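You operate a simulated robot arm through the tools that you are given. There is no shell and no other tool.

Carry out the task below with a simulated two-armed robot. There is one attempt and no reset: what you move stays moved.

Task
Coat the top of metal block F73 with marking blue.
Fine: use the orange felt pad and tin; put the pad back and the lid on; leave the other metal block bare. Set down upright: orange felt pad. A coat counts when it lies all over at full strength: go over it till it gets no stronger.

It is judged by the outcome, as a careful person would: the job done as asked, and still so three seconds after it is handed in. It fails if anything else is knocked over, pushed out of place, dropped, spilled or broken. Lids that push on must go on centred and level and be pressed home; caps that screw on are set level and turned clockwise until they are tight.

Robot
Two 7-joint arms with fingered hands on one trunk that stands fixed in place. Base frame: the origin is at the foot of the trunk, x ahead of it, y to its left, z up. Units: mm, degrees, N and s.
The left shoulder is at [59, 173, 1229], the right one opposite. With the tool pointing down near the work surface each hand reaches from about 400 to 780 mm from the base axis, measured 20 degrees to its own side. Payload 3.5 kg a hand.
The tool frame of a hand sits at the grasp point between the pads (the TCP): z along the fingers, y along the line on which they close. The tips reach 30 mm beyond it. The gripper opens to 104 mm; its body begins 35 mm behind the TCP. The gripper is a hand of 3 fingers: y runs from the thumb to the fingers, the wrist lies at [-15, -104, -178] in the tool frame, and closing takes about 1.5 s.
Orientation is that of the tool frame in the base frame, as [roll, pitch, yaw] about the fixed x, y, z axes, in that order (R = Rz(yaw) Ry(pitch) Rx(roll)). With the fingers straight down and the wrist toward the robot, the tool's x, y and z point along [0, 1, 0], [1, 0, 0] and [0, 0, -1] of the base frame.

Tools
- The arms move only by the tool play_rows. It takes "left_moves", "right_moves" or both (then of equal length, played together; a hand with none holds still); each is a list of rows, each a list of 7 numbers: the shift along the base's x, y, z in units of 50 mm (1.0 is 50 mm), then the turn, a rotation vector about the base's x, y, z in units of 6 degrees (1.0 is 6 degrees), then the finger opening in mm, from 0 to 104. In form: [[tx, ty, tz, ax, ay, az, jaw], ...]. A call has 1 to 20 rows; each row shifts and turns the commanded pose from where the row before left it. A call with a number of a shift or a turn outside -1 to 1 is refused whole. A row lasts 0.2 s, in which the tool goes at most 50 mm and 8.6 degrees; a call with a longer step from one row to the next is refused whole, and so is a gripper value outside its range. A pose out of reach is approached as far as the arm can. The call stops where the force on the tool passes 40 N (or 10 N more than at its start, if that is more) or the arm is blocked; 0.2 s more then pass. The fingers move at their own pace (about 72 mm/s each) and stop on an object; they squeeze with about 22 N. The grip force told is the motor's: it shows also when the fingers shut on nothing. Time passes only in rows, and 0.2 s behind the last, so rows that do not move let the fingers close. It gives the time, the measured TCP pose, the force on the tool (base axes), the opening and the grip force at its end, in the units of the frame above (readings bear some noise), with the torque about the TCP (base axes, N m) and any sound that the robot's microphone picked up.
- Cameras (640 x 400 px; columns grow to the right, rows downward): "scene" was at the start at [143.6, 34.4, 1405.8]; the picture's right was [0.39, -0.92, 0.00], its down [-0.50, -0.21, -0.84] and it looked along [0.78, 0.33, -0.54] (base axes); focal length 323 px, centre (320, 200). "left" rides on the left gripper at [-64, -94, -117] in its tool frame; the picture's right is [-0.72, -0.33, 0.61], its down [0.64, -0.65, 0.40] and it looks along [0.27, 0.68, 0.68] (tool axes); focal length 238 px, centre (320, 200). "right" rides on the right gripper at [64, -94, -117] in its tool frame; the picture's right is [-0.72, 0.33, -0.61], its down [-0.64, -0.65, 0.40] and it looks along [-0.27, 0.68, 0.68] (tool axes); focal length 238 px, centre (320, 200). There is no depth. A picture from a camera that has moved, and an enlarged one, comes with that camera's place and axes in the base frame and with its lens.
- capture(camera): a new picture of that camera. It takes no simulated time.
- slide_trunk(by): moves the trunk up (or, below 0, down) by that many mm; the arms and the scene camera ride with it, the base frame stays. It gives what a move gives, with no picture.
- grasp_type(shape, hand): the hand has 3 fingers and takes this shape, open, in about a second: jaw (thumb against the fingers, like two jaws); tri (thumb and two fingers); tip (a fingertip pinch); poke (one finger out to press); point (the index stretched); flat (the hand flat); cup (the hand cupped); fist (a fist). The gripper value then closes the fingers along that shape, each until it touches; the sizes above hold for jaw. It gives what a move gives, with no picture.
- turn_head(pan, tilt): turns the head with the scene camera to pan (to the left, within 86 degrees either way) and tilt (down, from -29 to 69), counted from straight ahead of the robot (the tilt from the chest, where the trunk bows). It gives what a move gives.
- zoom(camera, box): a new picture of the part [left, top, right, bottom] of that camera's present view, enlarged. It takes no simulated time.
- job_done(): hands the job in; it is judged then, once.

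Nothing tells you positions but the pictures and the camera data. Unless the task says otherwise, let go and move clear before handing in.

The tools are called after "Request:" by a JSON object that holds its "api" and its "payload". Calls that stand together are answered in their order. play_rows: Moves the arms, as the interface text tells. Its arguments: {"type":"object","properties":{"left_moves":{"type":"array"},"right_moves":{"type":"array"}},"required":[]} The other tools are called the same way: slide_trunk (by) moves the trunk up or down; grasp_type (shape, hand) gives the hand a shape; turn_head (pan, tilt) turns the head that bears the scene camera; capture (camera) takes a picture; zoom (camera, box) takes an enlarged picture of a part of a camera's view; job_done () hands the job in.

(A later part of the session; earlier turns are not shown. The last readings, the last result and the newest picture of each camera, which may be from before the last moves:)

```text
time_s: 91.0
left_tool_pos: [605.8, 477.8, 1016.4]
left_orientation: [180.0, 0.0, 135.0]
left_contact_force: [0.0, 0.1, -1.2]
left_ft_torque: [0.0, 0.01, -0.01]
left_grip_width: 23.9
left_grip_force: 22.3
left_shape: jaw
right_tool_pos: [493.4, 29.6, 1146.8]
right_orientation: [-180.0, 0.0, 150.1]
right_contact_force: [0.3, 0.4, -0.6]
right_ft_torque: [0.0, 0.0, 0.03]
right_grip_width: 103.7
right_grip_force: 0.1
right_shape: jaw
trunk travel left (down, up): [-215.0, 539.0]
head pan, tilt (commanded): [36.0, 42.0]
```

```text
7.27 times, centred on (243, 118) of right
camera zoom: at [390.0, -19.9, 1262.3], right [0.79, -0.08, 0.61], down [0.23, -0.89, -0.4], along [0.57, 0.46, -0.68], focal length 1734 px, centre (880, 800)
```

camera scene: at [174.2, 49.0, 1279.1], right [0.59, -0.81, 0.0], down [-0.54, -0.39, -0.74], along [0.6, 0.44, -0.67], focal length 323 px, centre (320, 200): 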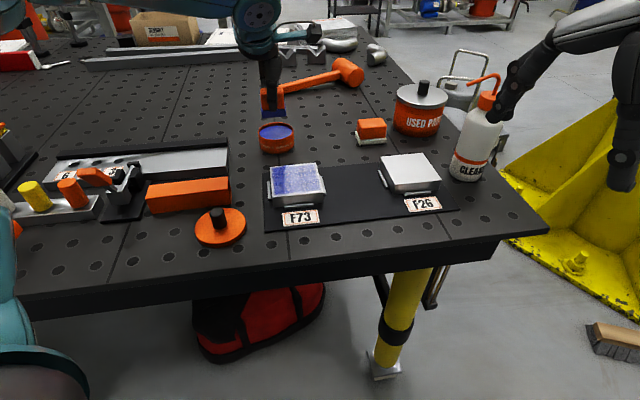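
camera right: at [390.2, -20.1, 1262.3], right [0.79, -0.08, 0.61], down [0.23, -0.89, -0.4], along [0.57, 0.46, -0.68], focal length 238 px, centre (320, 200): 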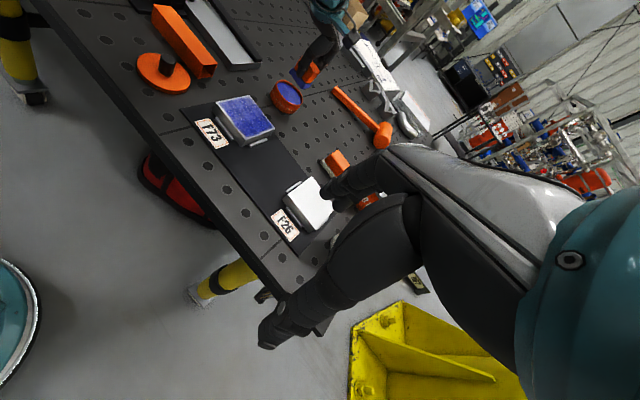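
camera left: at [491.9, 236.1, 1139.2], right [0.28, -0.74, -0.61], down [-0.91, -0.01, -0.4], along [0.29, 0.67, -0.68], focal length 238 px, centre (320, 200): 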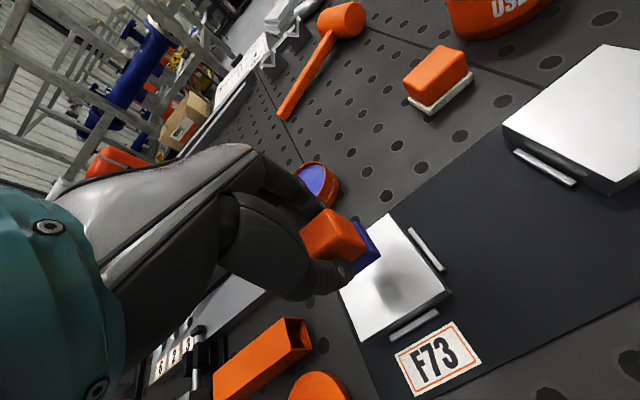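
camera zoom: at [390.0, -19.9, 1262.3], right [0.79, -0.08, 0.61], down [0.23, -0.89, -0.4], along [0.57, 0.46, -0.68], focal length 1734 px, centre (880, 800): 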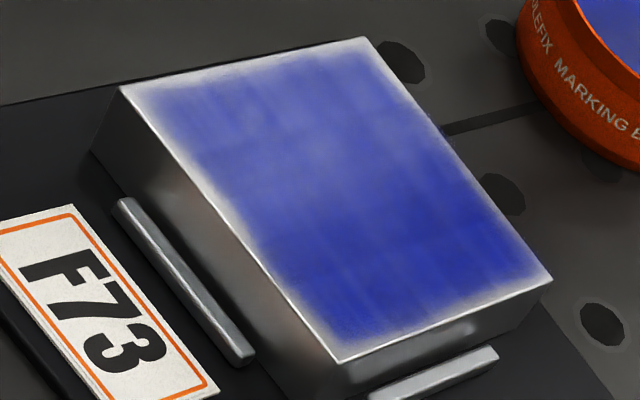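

Close up I can see streaks. The right side is strongest, and the front and left margins and the middle need more. I'll take this fresh charge to the front edge first.

Request:
{"api": "play_rows", "payload": {"left_moves": [[-0.584, -0.547, 0, 0, 0, 0, 5], [-0.584, -0.547, 0, 0, 0, 0, 5], [-0.584, -0.547, 0, 0, 0, 0, 5], [-0.584, -0.547, 0, 0, 0, 0, 5], [-0.584, -0.547, 0, 0, 0, 0, 5], [0, 0, 0, 0, 0, 0, 5], [0, 0, -0.5, 0, 0, 0, 5], [0, 0, -0.3, 0, 0, 0, 5], [0, 0, -0.1, 0, 0, 0, 5], [0.192, -0.192, 0, 0, 0, 0, 5], [0.192, -0.192, 0, 0, 0, 0, 5], [0.192, -0.192, 0, 0, 0, 0, 5], [0.192, -0.192, 0, 0, 0, 0, 5], [0.192, -0.192, 0, 0, 0, 0, 5], [0, 0, 0, 0, 0, 0, 5], [-0.192, 0.192, 0, 0, 0, 0, 5], [-0.192, 0.192, 0, 0, 0, 0, 5], [-0.192, 0.192, 0, 0, 0, 0, 5], [-0.192, 0.192, 0, 0, 0, 0, 5], [-0.192, 0.192, 0, 0, 0, 0, 5]]}}

Request:
{"api": "zoom", "payload": {"camera": "right", "box": [210, 80, 274, 145]}}

Request:
{"api": "zoom", "payload": {"camera": "scene", "box": [255, 120, 345, 220]}}

```text
time_s: 95.2
left_tool_pos: [458.7, 340.6, 972.1]
left_orientation: [180.0, 0.0, 135.1]
left_contact_force: [2.4, -1.8, 9.2]
left_ft_torque: [-0.04, -0.07, 0.0]
left_grip_width: 23.7
left_grip_force: 21.7
left_shape: jaw
right_tool_pos: [493.8, 28.1, 1146.0]
right_orientation: [180.0, 0.0, 150.0]
right_contact_force: [0.1, 0.2, 0.0]
right_ft_torque: [-0.01, -0.02, -0.02]
right_grip_width: 103.6
right_grip_force: 0.1
right_shape: jaw
trunk travel left (down, up): [-215.0, 539.0]
head pan, tilt (commanded): [36.0, 42.0]
```

```text
6.15 times, centred on (242, 112) of right
camera zoom: at [389.3, -20.5, 1262.6], right [0.79, -0.08, 0.61], down [0.23, -0.89, -0.4], along [0.57, 0.46, -0.68], focal length 1467 px, centre (800, 738)
```

zoom: 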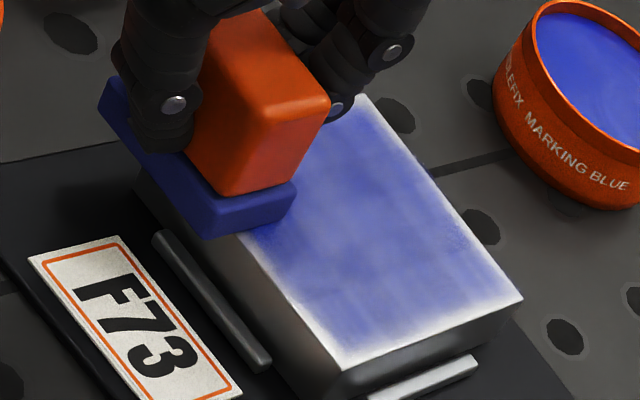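

```text
4.00 times, centred on (300, 170) of scene
camera zoom: at [173.5, 48.5, 1279.3], right [0.59, -0.81, 0.0], down [-0.54, -0.39, -0.74], along [0.6, 0.44, -0.67], focal length 1294 px, centre (400, 320)
```

zoom: 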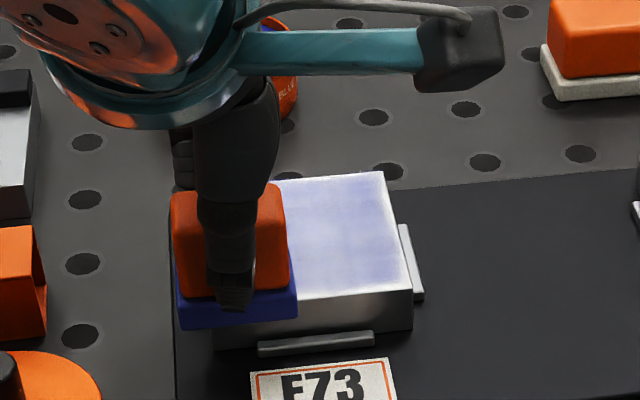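

The front margin filled in. Next is the left edge, then the next lane in.

Request:
{"api": "play_rows", "payload": {"left_moves": [[0.209, 0.209, -0.0032, 0, 0, 0, 5], [0.209, 0.209, -0.0032, 0, 0, 0, 5], [0.209, 0.209, -0.0032, 0, 0, 0, 5], [0.209, 0.209, -0.0032, 0, 0, 0, 5], [0.209, 0.209, -0.0032, 0, 0, 0, 5], [0, 0, 0, 0, 0, 0, 5], [-0.209, -0.209, 0.0032, 0, 0, 0, 5], [-0.209, -0.209, 0.0032, 0, 0, 0, 5], [-0.209, -0.209, 0.0032, 0, 0, 0, 5], [-0.209, -0.209, 0.0032, 0, 0, 0, 5], [-0.209, -0.209, 0.0032, 0, 0, 0, 5], [0, 0, 0, 0, 0, 0, 5], [0.226, -0.226, 0, 0, 0, 0, 5], [0.209, 0.209, -0.0032, 0, 0, 0, 5], [0.209, 0.209, -0.0032, 0, 0, 0, 5], [0.209, 0.209, -0.0032, 0, 0, 0, 5], [0.209, 0.209, -0.0032, 0, 0, 0, 5], [0.209, 0.209, -0.0032, 0, 0, 0, 5], [0, 0, 0, 0, 0, 0, 5]]}}

Request:
{"api": "zoom", "payload": {"camera": "right", "box": [210, 80, 274, 145]}}

Request:
{"api": "zoom", "payload": {"camera": "left", "box": [260, 180, 480, 380]}}

```text
time_s: 99.2
left_tool_pos: [521.7, 381.1, 970.2]
left_orientation: [179.8, 0.1, 135.0]
left_contact_force: [-3.0, -2.9, 16.1]
left_ft_torque: [-0.12, 0.04, 0.0]
left_grip_width: 24.0
left_grip_force: 22.1
left_shape: jaw
right_tool_pos: [491.6, 28.1, 1147.3]
right_orientation: [179.9, 0.0, 150.0]
right_contact_force: [0.1, 0.1, -0.6]
right_ft_torque: [0.01, 0.01, -0.02]
right_grip_width: 103.6
right_grip_force: 0.1
right_shape: jaw
trunk travel left (down, up): [-215.0, 539.0]
head pan, tilt (commanded): [36.0, 42.0]
```

```text
6.15 times, centred on (242, 112) of right
camera zoom: at [388.5, -21.1, 1262.9], right [0.79, -0.08, 0.61], down [0.23, -0.89, -0.4], along [0.58, 0.46, -0.68], focal length 1467 px, centre (800, 738)
```

zoom: 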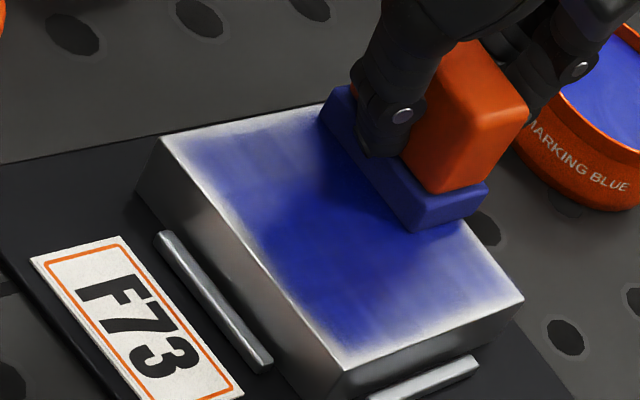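

```text
2.00 times, centred on (370, 280) of left
camera zoom: at [500.2, 270.7, 1087.4], right [0.28, -0.74, -0.61], down [-0.91, -0.01, -0.41], along [0.3, 0.67, -0.68], focal length 477 px, centre (220, 40)
```

zoom: 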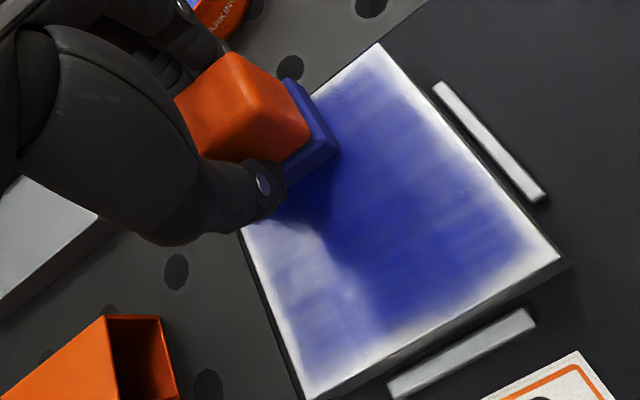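

Request:
{"api": "play_rows", "payload": {"left_moves": [[0.226, -0.226, 0.008, 0, 0, 0, 5], [-0.209, -0.209, 0.0032, 0, 0, 0, 5], [-0.209, -0.209, 0.0032, 0, 0, 0, 5], [-0.209, -0.209, 0.0032, 0, 0, 0, 5], [-0.209, -0.209, 0.0032, 0, 0, 0, 5], [-0.209, -0.209, 0.0032, 0, 0, 0, 5], [0, 0, 0, 0, 0, 0, 5], [0.226, -0.226, 0, 0, 0, 0, 5], [0.209, 0.209, -0.0032, 0, 0, 0, 5], [0.209, 0.209, -0.0032, 0, 0, 0, 5], [0.209, 0.209, -0.0032, 0, 0, 0, 5], [0.209, 0.209, -0.0032, 0, 0, 0, 5], [0.209, 0.209, -0.0032, 0, 0, 0, 5], [0, 0, 0, 0, 0, 0, 5], [0.226, -0.226, 0, 0, 0, 0, 5], [-0.209, -0.209, 0.0032, 0, 0, 0, 5], [-0.209, -0.209, 0.0032, 0, 0, 0, 5], [-0.209, -0.209, 0.0032, 0, 0, 0, 5], [-0.209, -0.209, 0.0032, 0, 0, 0, 5], [-0.209, -0.209, 0.0032, 0, 0, 0, 5]]}}

Request:
{"api": "zoom", "payload": {"camera": "right", "box": [210, 80, 274, 145]}}

Request:
{"api": "zoom", "payload": {"camera": "scene", "box": [255, 120, 345, 220]}}

```text
time_s: 103.4
left_tool_pos: [504.3, 297.1, 971.2]
left_orientation: [180.0, 0.0, 135.0]
left_contact_force: [0.7, 0.3, 4.2]
left_ft_torque: [0.03, -0.03, -0.02]
left_grip_width: 24.0
left_grip_force: 22.4
left_shape: jaw
right_tool_pos: [494.0, 28.5, 1146.5]
right_orientation: [-180.0, 0.0, 150.0]
right_contact_force: [-0.7, -0.5, -0.7]
right_ft_torque: [0.02, 0.01, 0.0]
right_grip_width: 103.7
right_grip_force: 0.0
right_shape: jaw
trunk travel left (down, up): [-215.0, 539.0]
head pan, tilt (commanded): [36.0, 42.0]
```

```text
6.15 times, centred on (242, 112) of right
camera zoom: at [389.8, -20.1, 1262.4], right [0.79, -0.08, 0.61], down [0.23, -0.89, -0.4], along [0.57, 0.46, -0.68], focal length 1467 px, centre (800, 738)
```

zoom: 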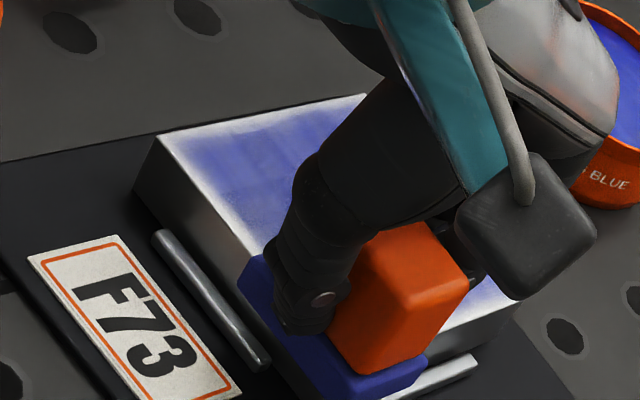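

```text
4.00 times, centred on (300, 170) of scene
camera zoom: at [173.9, 48.9, 1279.1], right [0.59, -0.81, 0.0], down [-0.54, -0.39, -0.74], along [0.6, 0.44, -0.67], focal length 1294 px, centre (400, 320)
```

zoom: 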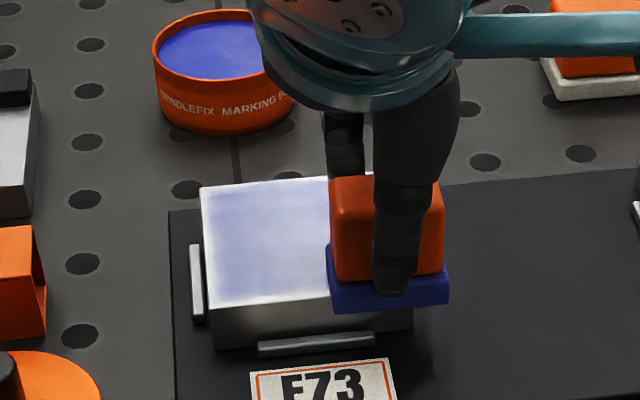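

Request:
{"api": "play_rows", "payload": {"left_moves": [[0, 0, -0.012, 0, 0, 0, 5], [0.209, 0.209, -0.0032, 0, 0, 0, 5], [0.209, 0.209, -0.0032, 0, 0, 0, 5], [0.209, 0.209, -0.0032, 0, 0, 0, 5], [0.209, 0.209, -0.0032, 0, 0, 0, 5], [0.209, 0.209, -0.0032, 0, 0, 0, 5], [0, 0, 0, 0, 0, 0, 5], [0, 0, 0.2, 0, 0, 0, 5], [0, 0, 0.5, 0, 0, 0, 5], [0, 0, 0.22, 0, 0, 0, 5], [0.24, 0.634, 0, 0, 0, 0, 5], [0.24, 0.634, 0, 0, 0, 0, 5], [0.24, 0.634, 0, 0, 0, 0, 5], [0.24, 0.634, 0, 0, 0, 0, 5], [0, 0, 0, 0, 0, 0, 5], [0, 0, 0, 0, 0, 0, 5]]}}

Request:
{"api": "zoom", "payload": {"camera": "right", "box": [218, 90, 268, 145]}}

Request:
{"api": "zoom", "payload": {"camera": "left", "box": [270, 180, 430, 320]}}

```text
time_s: 106.8
left_tool_pos: [604.1, 476.6, 1017.7]
left_orientation: [180.0, -0.1, 135.1]
left_contact_force: [0.3, 0.2, 0.1]
left_ft_torque: [0.02, 0.0, -0.02]
left_grip_width: 23.9
left_grip_force: 21.9
left_shape: jaw
right_tool_pos: [494.2, 29.6, 1146.2]
right_orientation: [179.9, 0.0, 149.9]
right_contact_force: [-0.7, -0.8, -0.8]
right_ft_torque: [0.01, 0.02, 0.01]
right_grip_width: 103.5
right_grip_force: 0.0
right_shape: jaw
trunk travel left (down, up): [-215.0, 539.0]
head pan, tilt (commanded): [36.0, 42.0]
```

```text
7.27 times, centred on (243, 118) of right
camera zoom: at [390.1, -19.8, 1262.3], right [0.79, -0.08, 0.61], down [0.23, -0.89, -0.4], along [0.57, 0.46, -0.68], focal length 1734 px, centre (880, 800)
```

zoom: 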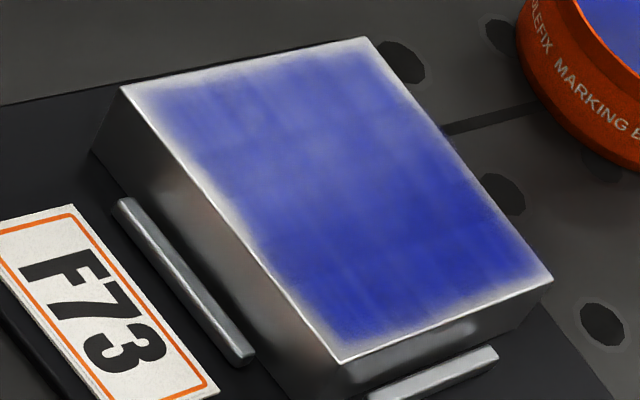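

```text
2.86 times, centred on (350, 250) of left
camera zoom: at [583.5, 365.6, 1133.3], right [0.28, -0.74, -0.61], down [-0.91, -0.01, -0.4], along [0.29, 0.67, -0.68], focal length 681 px, centre (234, 57)
```

zoom: 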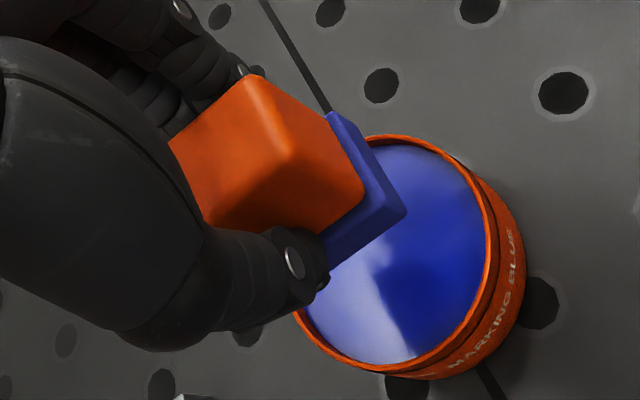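

The picture has barely changed since the last pass, so it may be close to full strength. I'll zoom hard on the margins to judge them.

Request:
{"api": "zoom", "payload": {"camera": "right", "box": [225, 95, 245, 115]}}

Request:
{"api": "zoom", "payload": {"camera": "right", "box": [240, 120, 264, 144]}}

Request:
{"api": "zoom", "payload": {"camera": "scene", "box": [265, 158, 329, 202]}}

```text
16.00 times, centred on (235, 105) of right
camera zoom: at [390.1, -19.8, 1262.3], right [0.79, -0.08, 0.61], down [0.23, -0.89, -0.4], along [0.57, 0.46, -0.68], focal length 3814 px, centre (1680, 1720)
```

zoom: 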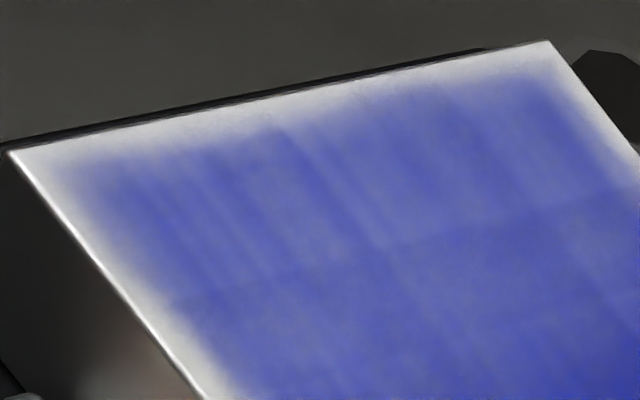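

```text
16.00 times, centred on (252, 132) of right
camera zoom: at [390.1, -19.8, 1262.3], right [0.79, -0.08, 0.61], down [0.23, -0.89, -0.4], along [0.57, 0.46, -0.68], focal length 3814 px, centre (1408, 1288)
```

zoom: 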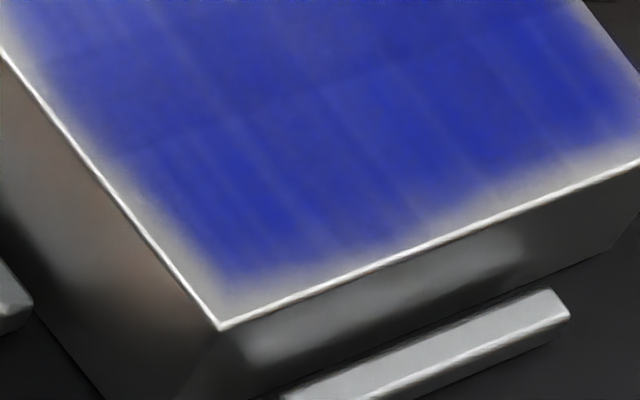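

```text
9.09 times, centred on (297, 180) of scene
camera zoom: at [174.2, 49.1, 1279.1], right [0.59, -0.81, 0.0], down [-0.54, -0.39, -0.74], along [0.6, 0.44, -0.67], focal length 2940 px, centre (529, 382)
```

zoom: 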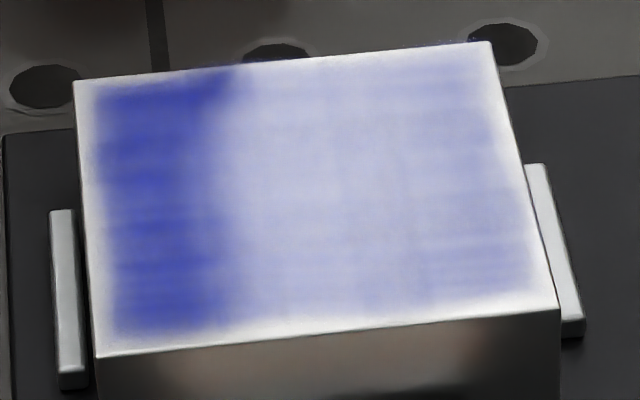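

The film shows fine streaks and a soft fade near the border, and the left strip looks slightly lighter than the right. I'll do another complete recharge and go over the left half and middle again.

Request:
{"api": "play_rows", "payload": {"left_moves": [[0, 0, -0.4, 0, 0, 0, 5], [0, 0, -0.3, 0, 0, 0, 5], [0, 0, -0.1, 0, 0, 0, 5], [0, 0, -0.07, 0, 0, 0, 5], [0, 0, -0.03, 0, 0, 0, 5], [0, 0, 0, 0, 0, 0, 5], [0, 0, 0, 0, 0, 0, 5], [0, 0, 0.1, 0, 0, 0, 5], [0, 0, 0.5, 0, 0, 0, 5], [0, 0, 0.3, 0, 0, 0, 5], [-0.591, -0.535, 0, 0, 0, 0, 5], [-0.591, -0.535, 0, 0, 0, 0, 5], [-0.591, -0.535, 0, 0, 0, 0, 5], [-0.591, -0.535, 0, 0, 0, 0, 5], [-0.591, -0.535, 0, 0, 0, 0, 5], [0, 0, 0, 0, 0, 0, 5], [0, 0, -0.5, 0, 0, 0, 5], [0, 0, -0.3, 0, 0, 0, 5], [0, 0, -0.1, 0, 0, 0, 5], [0, 0, 0, 0, 0, 0, 5]]}}

Request:
{"api": "zoom", "payload": {"camera": "right", "box": [210, 80, 274, 145]}}

```text
time_s: 111.0
left_tool_pos: [454.8, 342.7, 971.1]
left_orientation: [180.0, 0.0, 135.0]
left_contact_force: [1.1, 0.8, 1.0]
left_ft_torque: [-0.01, -0.04, 0.01]
left_grip_width: 23.6
left_grip_force: 22.6
left_shape: jaw
right_tool_pos: [492.3, 28.6, 1147.2]
right_orientation: [-180.0, 0.0, 150.0]
right_contact_force: [-0.1, -0.1, -0.1]
right_ft_torque: [0.05, 0.01, 0.0]
right_grip_width: 103.7
right_grip_force: 0.1
right_shape: jaw
trunk travel left (down, up): [-215.0, 539.0]
head pan, tilt (commanded): [36.0, 42.0]
```

```text
6.15 times, centred on (242, 112) of right
camera zoom: at [389.8, -20.0, 1262.4], right [0.79, -0.08, 0.61], down [0.23, -0.89, -0.4], along [0.57, 0.46, -0.68], focal length 1467 px, centre (800, 738)
```

zoom: 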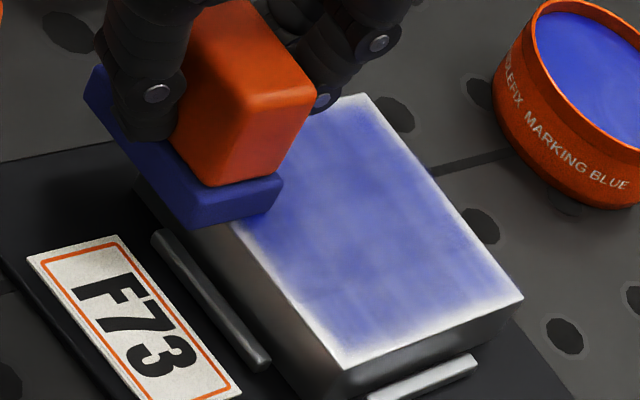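

The contact is only about 1 N here, since the pad has settled slightly in the grip. I'll press 1.2 mm lower and wipe slower cross-strokes from front to back.

Request:
{"api": "play_rows", "payload": {"left_moves": [[0, 0, -0.024, 0, 0, 0, 5], [0.15, -0.15, 0, 0, 0, 0, 5], [0.15, -0.15, 0, 0, 0, 0, 5], [0.15, -0.15, 0, 0, 0, 0, 5], [0.15, -0.15, 0, 0, 0, 0, 5], [0.15, -0.15, 0, 0, 0, 0, 5], [0.15, -0.15, 0, 0, 0, 0, 5], [0.15, -0.15, 0, 0, 0, 0, 5], [0, 0, 0, 0, 0, 0, 5], [0.24, 0.24, -0.003, 0, 0, 0, 5], [-0.15, 0.15, 0, 0, 0, 0, 5], [-0.15, 0.15, 0, 0, 0, 0, 5], [-0.15, 0.15, 0, 0, 0, 0, 5], [-0.15, 0.15, 0, 0, 0, 0, 5], [-0.15, 0.15, 0, 0, 0, 0, 5], [-0.15, 0.15, 0, 0, 0, 0, 5], [-0.15, 0.15, 0, 0, 0, 0, 5], [0, 0, 0, 0, 0, 0, 5]]}}

Request:
{"api": "zoom", "payload": {"camera": "right", "box": [210, 80, 274, 145]}}

Request:
{"api": "zoom", "payload": {"camera": "left", "box": [260, 150, 480, 350]}}

```text
time_s: 114.8
left_tool_pos: [467.9, 352.9, 969.7]
left_orientation: [179.9, -0.2, 135.1]
left_contact_force: [1.8, -2.2, 9.8]
left_ft_torque: [-0.07, -0.04, 0.02]
left_grip_width: 23.9
left_grip_force: 21.8
left_shape: jaw
right_tool_pos: [492.0, 28.6, 1146.1]
right_orientation: [-180.0, 0.0, 150.0]
right_contact_force: [-0.7, 0.6, 0.0]
right_ft_torque: [0.01, -0.02, 0.0]
right_grip_width: 103.5
right_grip_force: 0.0
right_shape: jaw
trunk travel left (down, up): [-215.0, 539.0]
head pan, tilt (commanded): [36.0, 42.0]
```

```text
6.15 times, centred on (242, 112) of right
camera zoom: at [389.5, -20.6, 1262.5], right [0.79, -0.08, 0.61], down [0.23, -0.89, -0.4], along [0.57, 0.46, -0.68], focal length 1467 px, centre (800, 738)
```

zoom: 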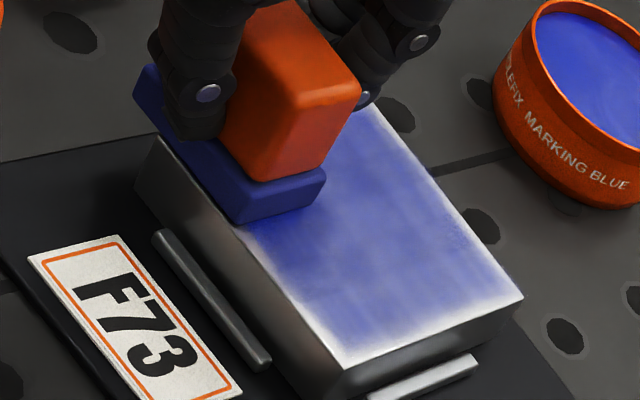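

```text
2.00 times, centred on (370, 250) of left
camera zoom: at [446.7, 242.4, 1087.3], right [0.28, -0.74, -0.61], down [-0.92, -0.01, -0.4], along [0.29, 0.67, -0.68], focal length 477 px, centre (220, 100)
```

zoom: 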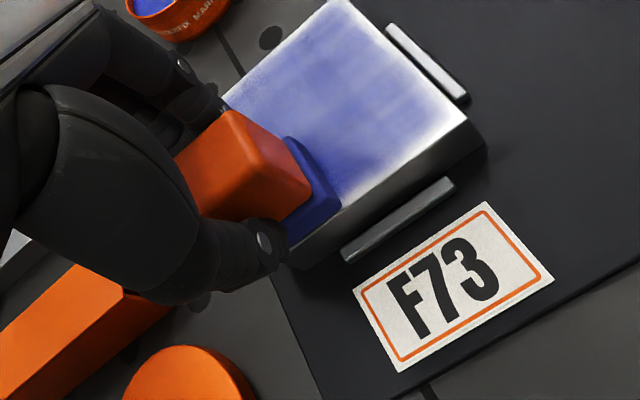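

Request:
{"api": "play_rows", "payload": {"left_moves": [[0.24, 0.24, -0.003, 0, 0, 0, 5], [0.15, -0.15, 0, 0, 0, 0, 5], [0.15, -0.15, 0, 0, 0, 0, 5], [0.15, -0.15, 0, 0, 0, 0, 5], [0.15, -0.15, 0, 0, 0, 0, 5], [0.15, -0.15, 0, 0, 0, 0, 5], [0.15, -0.15, 0, 0, 0, 0, 5], [0.15, -0.15, 0, 0, 0, 0, 5], [0, 0, 0, 0, 0, 0, 5], [0.24, 0.24, -0.003, 0, 0, 0, 5], [-0.15, 0.15, 0, 0, 0, 0, 5], [-0.15, 0.15, 0, 0, 0, 0, 5], [-0.15, 0.15, 0, 0, 0, 0, 5], [-0.15, 0.15, 0, 0, 0, 0, 5], [-0.15, 0.15, 0, 0, 0, 0, 5], [-0.15, 0.15, 0, 0, 0, 0, 5], [-0.15, 0.15, 0, 0, 0, 0, 5], [0, 0, 0, 0, 0, 0, 5]]}}

Request:
{"api": "zoom", "payload": {"camera": "right", "box": [210, 80, 274, 145]}}

Request:
{"api": "zoom", "payload": {"camera": "left", "box": [260, 180, 480, 380]}}

```text
time_s: 118.6
left_tool_pos: [492.1, 378.0, 970.8]
left_orientation: [180.0, 0.0, 135.0]
left_contact_force: [3.8, -2.0, 12.9]
left_ft_torque: [-0.02, -0.05, -0.01]
left_grip_width: 24.0
left_grip_force: 22.2
left_shape: jaw
right_tool_pos: [492.6, 27.6, 1145.9]
right_orientation: [179.9, 0.1, 150.0]
right_contact_force: [0.5, 0.0, -0.5]
right_ft_torque: [0.02, 0.01, 0.02]
right_grip_width: 103.8
right_grip_force: 0.1
right_shape: jaw
trunk travel left (down, up): [-215.0, 539.0]
head pan, tilt (commanded): [36.0, 42.0]
```

```text
6.15 times, centred on (242, 112) of right
camera zoom: at [389.3, -20.9, 1262.6], right [0.79, -0.08, 0.61], down [0.23, -0.89, -0.4], along [0.57, 0.46, -0.68], focal length 1467 px, centre (800, 738)
```

zoom: 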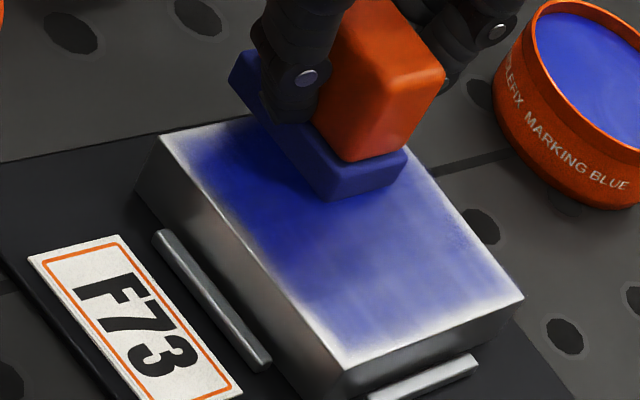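

```text
2.00 times, centred on (370, 280) of left
camera zoom: at [471.5, 266.9, 1086.8], right [0.28, -0.74, -0.61], down [-0.91, -0.01, -0.41], along [0.29, 0.67, -0.68], focal length 477 px, centre (220, 40)
```

zoom: 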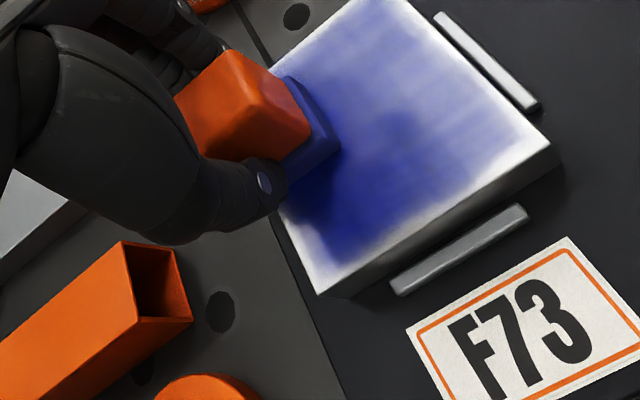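

Request:
{"api": "play_rows", "payload": {"left_moves": [[0.2, 0.2, -0.003, 0, 0, 0, 5], [0.15, -0.15, 0, 0, 0, 0, 5], [0.15, -0.15, 0, 0, 0, 0, 5], [0.15, -0.15, 0, 0, 0, 0, 5], [0.15, -0.15, 0, 0, 0, 0, 5], [0.15, -0.15, 0, 0, 0, 0, 5], [0.15, -0.15, 0, 0, 0, 0, 5], [0.15, -0.15, 0, 0, 0, 0, 5], [0, 0, 0, 0, 0, 0, 5], [0.12, 0.12, 0, 0, 0, 0, 5], [-0.15, 0.15, 0, 0, 0, 0, 5], [-0.15, 0.15, 0, 0, 0, 0, 5], [-0.15, 0.15, 0, 0, 0, 0, 5], [-0.15, 0.15, 0, 0, 0, 0, 5], [-0.15, 0.15, 0, 0, 0, 0, 5], [-0.15, 0.15, 0, 0, 0, 0, 5], [-0.15, 0.15, 0, 0, 0, 0, 5], [0, 0, 0, 0, 0, 0, 5]]}}

Request:
{"api": "zoom", "payload": {"camera": "right", "box": [210, 80, 274, 145]}}

Request:
{"api": "zoom", "payload": {"camera": "left", "box": [260, 180, 480, 380]}}

```text
time_s: 122.4
left_tool_pos: [507.5, 393.7, 970.3]
left_orientation: [179.9, -0.1, 135.1]
left_contact_force: [2.4, -2.1, 9.9]
left_ft_torque: [-0.02, -0.07, -0.01]
left_grip_width: 24.2
left_grip_force: 21.4
left_shape: jaw
right_tool_pos: [492.9, 28.6, 1146.6]
right_orientation: [180.0, 0.0, 150.1]
right_contact_force: [-1.1, 0.4, 0.7]
right_ft_torque: [0.01, -0.02, -0.01]
right_grip_width: 103.5
right_grip_force: 0.0
right_shape: jaw
trunk travel left (down, up): [-215.0, 539.0]
head pan, tilt (commanded): [36.0, 42.0]
```

```text
6.15 times, centred on (242, 112) of right
camera zoom: at [389.4, -20.7, 1262.5], right [0.79, -0.08, 0.61], down [0.23, -0.89, -0.4], along [0.57, 0.46, -0.68], focal length 1467 px, centre (800, 738)
```

zoom: 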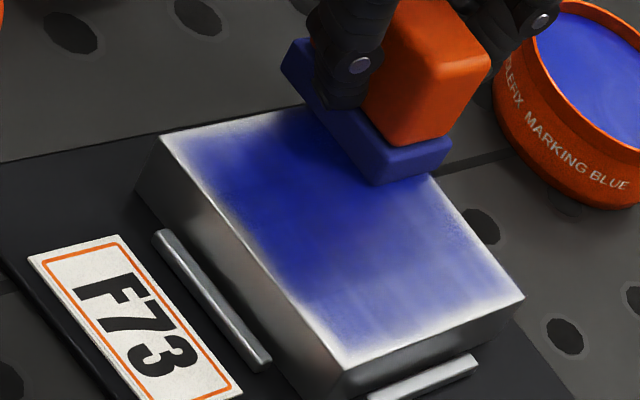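

```text
2.00 times, centred on (370, 280) of left
camera zoom: at [486.7, 283.4, 1086.7], right [0.28, -0.74, -0.61], down [-0.91, -0.01, -0.4], along [0.29, 0.67, -0.68], focal length 477 px, centre (220, 40)
```

zoom: 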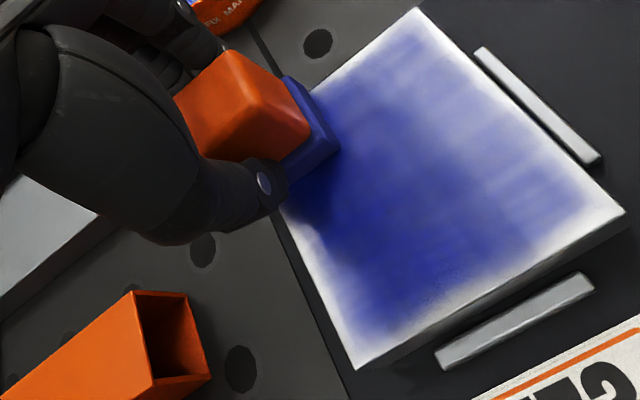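

I'll recharge, going a bit deeper since the pad sits slightly higher in the grip now, and check the contact force in the tin.

Request:
{"api": "play_rows", "payload": {"left_moves": [[0, 0, 0.2, 0, 0, 0, 5], [0, 0, 0.5, 0, 0, 0, 5], [0, 0, 0.24, 0, 0, 0, 5], [0.645, 0.56, 0, 0, 0, 0, 5], [0.645, 0.56, 0, 0, 0, 0, 5], [0.645, 0.56, 0, 0, 0, 0, 5], [0, 0, 0, 0, 0, 0, 5], [0, 0, 0, 0, 0, 0, 5], [0, 0, -0.4, 0, 0, 0, 5], [0, 0, -0.3, 0, 0, 0, 5], [0, 0, -0.14, 0, 0, 0, 5], [0, 0, -0.06, 0, 0, 0, 5], [0, 0, -0.04, 0, 0, 0, 5], [0, 0, 0, 0, 0, 0, 5]]}}

Request:
{"api": "zoom", "payload": {"camera": "right", "box": [218, 90, 268, 145]}}

Request:
{"api": "zoom", "payload": {"camera": "left", "box": [270, 180, 430, 320]}}

```text
time_s: 125.4
left_tool_pos: [603.7, 478.3, 969.8]
left_orientation: [179.9, -0.1, 135.0]
left_contact_force: [0.3, 2.4, 4.1]
left_ft_torque: [0.09, -0.07, -0.03]
left_grip_width: 23.7
left_grip_force: 22.1
left_shape: jaw
right_tool_pos: [493.7, 28.6, 1147.1]
right_orientation: [179.9, 0.0, 150.0]
right_contact_force: [-0.2, 0.0, 0.9]
right_ft_torque: [-0.01, 0.02, 0.01]
right_grip_width: 103.6
right_grip_force: 0.1
right_shape: jaw
trunk travel left (down, up): [-215.0, 539.0]
head pan, tilt (commanded): [36.0, 42.0]
```

```text
7.27 times, centred on (243, 118) of right
camera zoom: at [389.6, -20.1, 1262.6], right [0.79, -0.08, 0.61], down [0.23, -0.89, -0.4], along [0.57, 0.46, -0.68], focal length 1734 px, centre (880, 800)
```

zoom: 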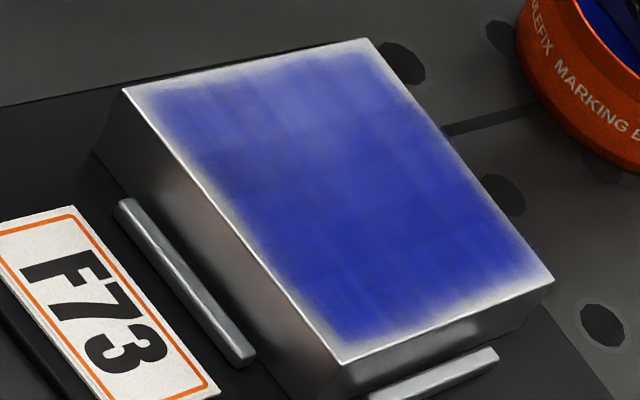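

```text
2.86 times, centred on (350, 250) of left
camera zoom: at [584.0, 367.5, 1087.2], right [0.28, -0.74, -0.61], down [-0.91, -0.01, -0.41], along [0.29, 0.67, -0.68], focal length 681 px, centre (234, 57)
```

zoom: 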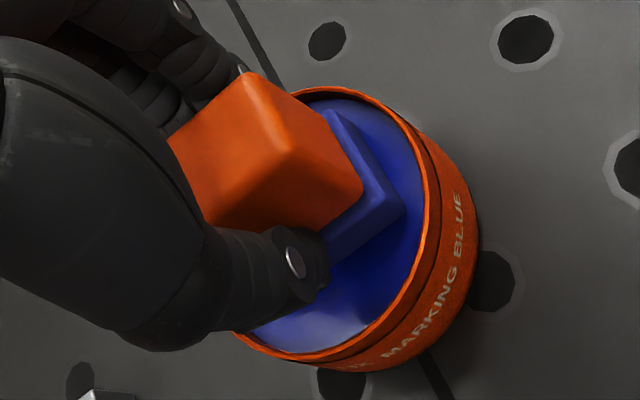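

The pad is loaded (4 N contact) and the coat's body looks even now. I'll run the perimeter once more with the pad centred almost on the edges to fill the rim.

Request:
{"api": "play_rows", "payload": {"left_moves": [[0, 0, 0, 0, 0, 0, 5], [0, 0, 0.14, 0, 0, 0, 5], [0, 0, 0.5, 0, 0, 0, 5], [0, 0, 0.3, 0, 0, 0, 5], [-0.62, -0.536, 0, 0, 0, 0, 5], [-0.62, -0.536, 0, 0, 0, 0, 5], [-0.62, -0.536, 0, 0, 0, 0, 5], [-0.62, -0.536, 0, 0, 0, 0, 5], [-0.62, -0.536, 0, 0, 0, 0, 5], [0, 0, 0, 0, 0, 0, 5], [0, 0, -0.5, 0, 0, 0, 5], [0, 0, -0.3, 0, 0, 0, 5], [0, 0, -0.132, 0, 0, 0, 5], [0.166, -0.166, 0, 0, 0, 0, 5], [0.166, -0.166, 0, 0, 0, 0, 5], [0.166, -0.166, 0, 0, 0, 0, 5], [0.166, -0.166, 0, 0, 0, 0, 5], [0.166, -0.166, 0, 0, 0, 0, 5], [0.166, -0.166, 0, 0, 0, 0, 5], [0.166, -0.166, 0, 0, 0, 0, 5]]}}

Request:
{"api": "zoom", "payload": {"camera": "right", "box": [210, 80, 274, 145]}}

Request:
{"api": "zoom", "payload": {"camera": "scene", "box": [255, 120, 345, 220]}}

```text
time_s: 129.6
left_tool_pos: [507.5, 284.2, 971.1]
left_orientation: [179.9, 0.2, 135.0]
left_contact_force: [-1.2, 1.3, 8.4]
left_ft_torque: [0.13, -0.01, 0.04]
left_grip_width: 24.0
left_grip_force: 21.4
left_shape: jaw
right_tool_pos: [491.6, 27.5, 1146.9]
right_orientation: [179.9, -0.1, 150.0]
right_contact_force: [-0.3, 0.2, 0.6]
right_ft_torque: [-0.04, 0.0, -0.03]
right_grip_width: 103.6
right_grip_force: 0.0
right_shape: jaw
trunk travel left (down, up): [-215.0, 539.0]
head pan, tilt (commanded): [36.0, 42.0]
```

```text
6.15 times, centred on (242, 112) of right
camera zoom: at [389.3, -20.2, 1262.6], right [0.79, -0.08, 0.61], down [0.23, -0.89, -0.4], along [0.57, 0.46, -0.68], focal length 1467 px, centre (800, 738)
```

zoom: 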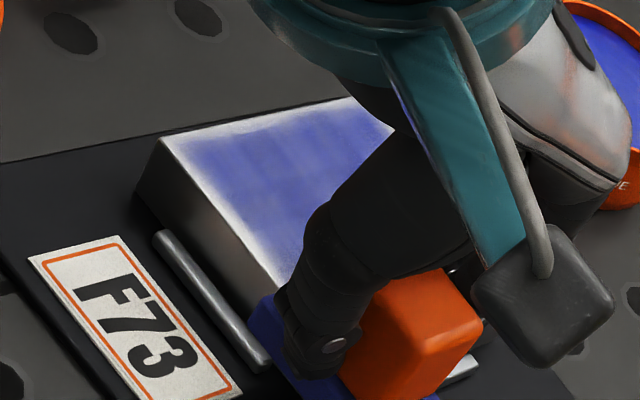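

```text
4.00 times, centred on (300, 170) of scene
camera zoom: at [173.4, 48.7, 1279.2], right [0.59, -0.81, 0.0], down [-0.54, -0.39, -0.74], along [0.6, 0.44, -0.67], focal length 1294 px, centre (400, 320)
```

zoom: 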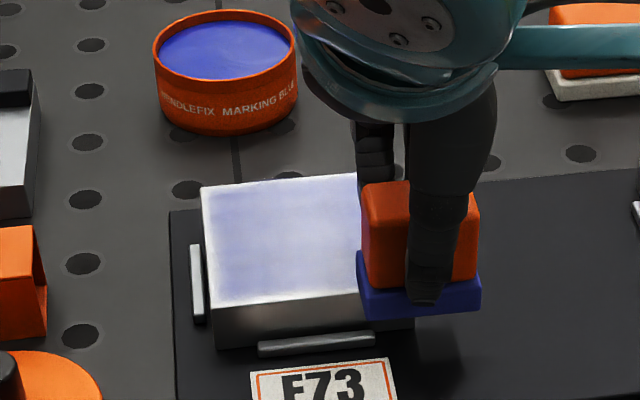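

Request:
{"api": "play_rows", "payload": {"left_moves": [[0.166, 0.166, -0.002, 0, 0, 0, 5], [0.166, 0.166, -0.002, 0, 0, 0, 5], [0.166, 0.166, -0.002, 0, 0, 0, 5], [0.166, 0.166, -0.002, 0, 0, 0, 5], [0.166, 0.166, -0.002, 0, 0, 0, 5], [0.166, 0.166, -0.002, 0, 0, 0, 5], [0.166, 0.166, -0.002, 0, 0, 0, 5], [0, 0, 0, 0, 0, 0, 5], [-0.166, 0.166, 0, 0, 0, 0, 5], [-0.166, 0.166, 0, 0, 0, 0, 5], [-0.166, 0.166, 0, 0, 0, 0, 5], [-0.166, 0.166, 0, 0, 0, 0, 5], [-0.166, 0.166, 0, 0, 0, 0, 5], [-0.166, 0.166, 0, 0, 0, 0, 5], [-0.166, 0.166, 0, 0, 0, 0, 5], [0, 0, 0, 0, 0, 0, 5]]}}

Request:
{"api": "zoom", "payload": {"camera": "right", "box": [210, 80, 274, 145]}}

Request:
{"api": "zoom", "payload": {"camera": "left", "box": [260, 180, 480, 380]}}

```text
time_s: 133.0
left_tool_pos: [507.9, 399.6, 970.3]
left_orientation: [179.9, 0.1, 135.1]
left_contact_force: [1.8, -1.6, 10.8]
left_ft_torque: [-0.02, -0.07, -0.02]
left_grip_width: 24.2
left_grip_force: 21.7
left_shape: jaw
right_tool_pos: [493.2, 28.4, 1145.9]
right_orientation: [179.9, 0.0, 150.0]
right_contact_force: [0.0, -0.2, -0.2]
right_ft_torque: [0.02, 0.02, 0.0]
right_grip_width: 103.8
right_grip_force: 0.1
right_shape: jaw
trunk travel left (down, up): [-215.0, 539.0]
head pan, tilt (commanded): [36.0, 42.0]
```

```text
6.15 times, centred on (242, 112) of right
camera zoom: at [389.3, -20.8, 1262.6], right [0.79, -0.08, 0.61], down [0.23, -0.89, -0.4], along [0.57, 0.46, -0.68], focal length 1467 px, centre (800, 738)
```

zoom: 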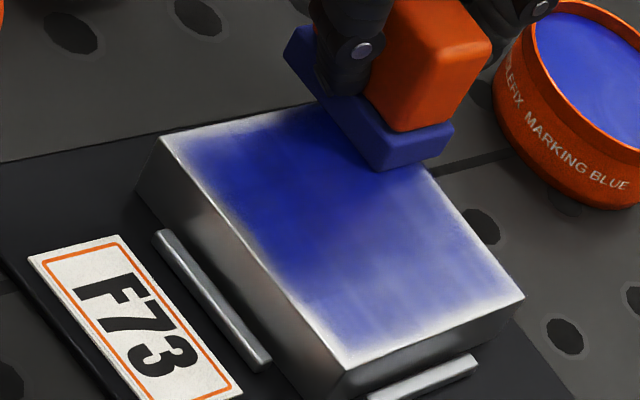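

```text
2.00 times, centred on (370, 280) of left
camera zoom: at [486.8, 290.1, 1086.5], right [0.28, -0.74, -0.61], down [-0.91, -0.01, -0.4], along [0.29, 0.67, -0.68], focal length 477 px, centre (220, 40)
```

zoom: 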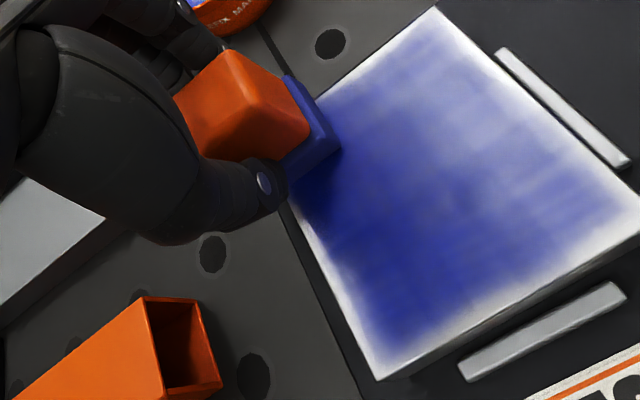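

The rims are visibly thinner now. I'll finish the left edge, then some inner strokes with the rest of this charge.

Request:
{"api": "play_rows", "payload": {"left_moves": [[-0.166, -0.166, 0.002, 0, 0, 0, 5], [-0.166, -0.166, 0.002, 0, 0, 0, 5], [-0.166, -0.166, 0.002, 0, 0, 0, 5], [-0.166, -0.166, 0.002, 0, 0, 0, 5], [-0.166, -0.166, 0.002, 0, 0, 0, 5], [-0.166, -0.166, 0.002, 0, 0, 0, 5], [-0.166, -0.166, 0.002, 0, 0, 0, 5], [0, 0, 0, 0, 0, 0, 5], [0.3, -0.3, 0, 0, 0, 0, 5], [0.19, 0.19, -0.002, 0, 0, 0, 5], [0.19, 0.19, -0.002, 0, 0, 0, 5], [0.19, 0.19, -0.002, 0, 0, 0, 5], [0.19, 0.19, -0.002, 0, 0, 0, 5], [0.19, 0.19, -0.002, 0, 0, 0, 5], [0.19, 0.19, -0.002, 0, 0, 0, 5], [0, 0, 0, 0, 0, 0, 5]]}}

Request:
{"api": "zoom", "payload": {"camera": "right", "box": [210, 80, 274, 145]}}

Request:
{"api": "zoom", "payload": {"camera": "left", "box": [260, 180, 480, 380]}}

```text
time_s: 136.4
left_tool_pos: [521.6, 384.8, 969.8]
left_orientation: [180.0, 0.0, 135.2]
left_contact_force: [-1.8, -1.4, 3.8]
left_ft_torque: [-0.02, 0.04, 0.01]
left_grip_width: 23.8
left_grip_force: 22.1
left_shape: jaw
right_tool_pos: [492.8, 28.8, 1147.4]
right_orientation: [180.0, 0.0, 149.9]
right_contact_force: [0.6, 0.2, -0.8]
right_ft_torque: [0.0, -0.02, 0.03]
right_grip_width: 103.7
right_grip_force: 0.1
right_shape: jaw
trunk travel left (down, up): [-215.0, 539.0]
head pan, tilt (commanded): [36.0, 42.0]
```

```text
6.15 times, centred on (242, 112) of right
camera zoom: at [389.5, -20.2, 1262.5], right [0.79, -0.08, 0.61], down [0.23, -0.89, -0.4], along [0.57, 0.46, -0.68], focal length 1467 px, centre (800, 738)
```

zoom: 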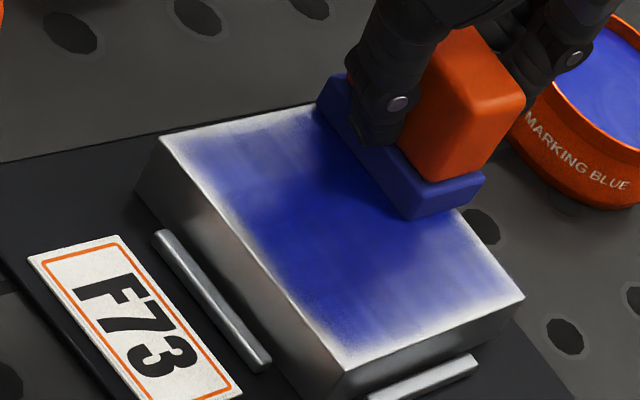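

```text
2.00 times, centred on (370, 280) of left
camera zoom: at [499.2, 274.8, 1087.0], right [0.28, -0.74, -0.61], down [-0.91, -0.01, -0.4], along [0.29, 0.67, -0.68], focal length 477 px, centre (220, 40)
```

zoom: 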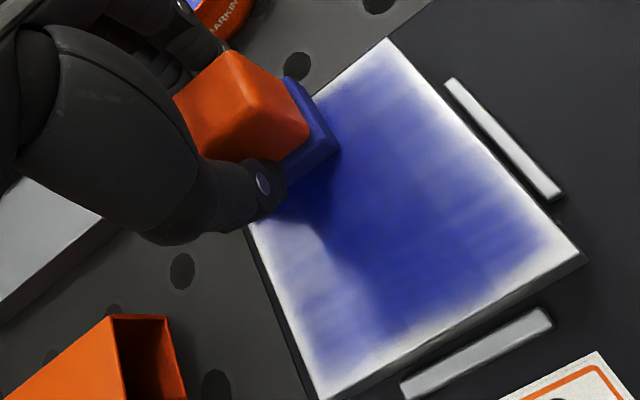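

I'll lift to the tin position again for a like-for-like comparison with the earlier close-up.

Request:
{"api": "play_rows", "payload": {"left_moves": [[0, 0, 0.2, 0, 0, 0, 5], [0, 0, 0.5, 0, 0, 0, 5], [0, 0, 0.24, 0, 0, 0, 5], [0.41, 0.465, 0, 0, 0, 0, 5], [0.41, 0.465, 0, 0, 0, 0, 5], [0.41, 0.465, 0, 0, 0, 0, 5], [0.41, 0.465, 0, 0, 0, 0, 5], [0, 0, 0, 0, 0, 0, 5], [0, 0, 0, 0, 0, 0, 5]]}}

Request:
{"api": "zoom", "payload": {"camera": "right", "box": [218, 90, 268, 145]}}

Request:
{"api": "zoom", "payload": {"camera": "right", "box": [225, 95, 245, 115]}}

Request:
{"api": "zoom", "payload": {"camera": "right", "box": [240, 120, 264, 144]}}

Request:
{"api": "zoom", "payload": {"camera": "scene", "box": [265, 158, 329, 202]}}

```text
time_s: 138.4
left_tool_pos: [605.8, 478.9, 1018.2]
left_orientation: [180.0, -0.1, 135.0]
left_contact_force: [-0.3, -0.4, -1.5]
left_ft_torque: [0.02, -0.01, 0.01]
left_grip_width: 23.8
left_grip_force: 22.3
left_shape: jaw
right_tool_pos: [492.4, 28.9, 1146.9]
right_orientation: [180.0, 0.0, 150.1]
right_contact_force: [-0.6, -0.4, 0.3]
right_ft_torque: [0.01, 0.01, -0.02]
right_grip_width: 103.4
right_grip_force: 0.1
right_shape: jaw
trunk travel left (down, up): [-215.0, 539.0]
head pan, tilt (commanded): [36.0, 42.0]
```

```text
7.27 times, centred on (243, 118) of right
camera zoom: at [390.1, -19.8, 1262.3], right [0.79, -0.08, 0.61], down [0.23, -0.89, -0.4], along [0.57, 0.46, -0.68], focal length 1734 px, centre (880, 800)
```

zoom: 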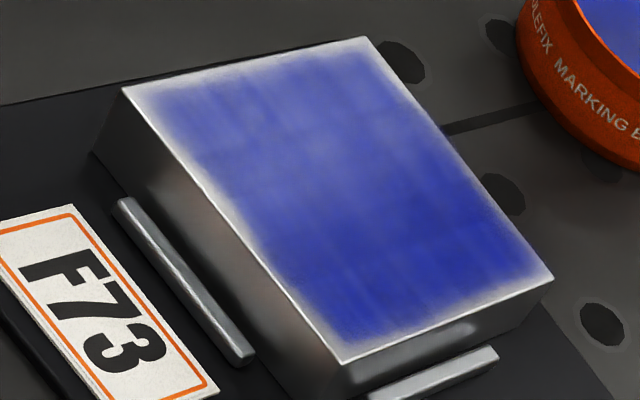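

```text
16.00 times, centred on (235, 105) of right
camera zoom: at [390.1, -19.8, 1262.3], right [0.79, -0.08, 0.61], down [0.23, -0.89, -0.4], along [0.57, 0.46, -0.68], focal length 3814 px, centre (1680, 1720)
```

zoom: 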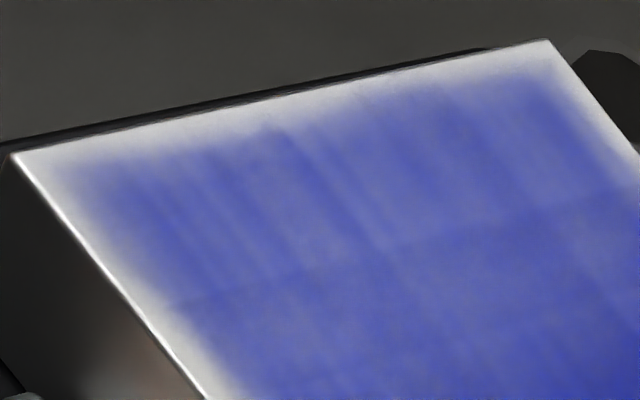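

```text
16.00 times, centred on (252, 132) of right
camera zoom: at [390.1, -19.8, 1262.3], right [0.79, -0.08, 0.61], down [0.23, -0.89, -0.4], along [0.57, 0.46, -0.68], focal length 3814 px, centre (1408, 1288)
```

zoom: 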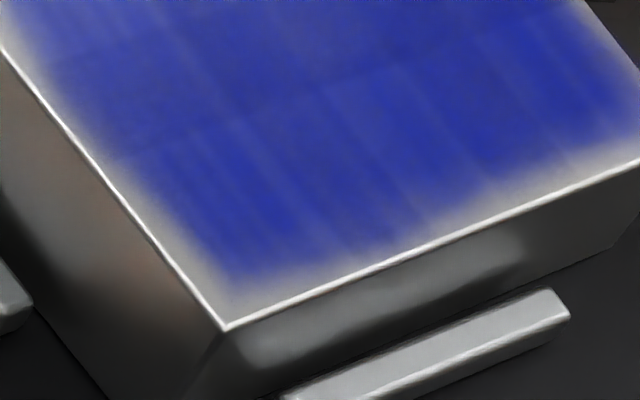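

```text
9.09 times, centred on (297, 180) of scene
camera zoom: at [174.2, 49.1, 1279.1], right [0.59, -0.81, 0.0], down [-0.54, -0.39, -0.74], along [0.6, 0.44, -0.67], focal length 2940 px, centre (529, 382)
```

zoom: 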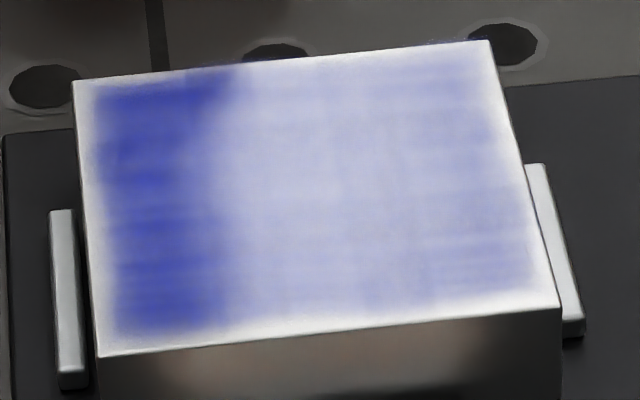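

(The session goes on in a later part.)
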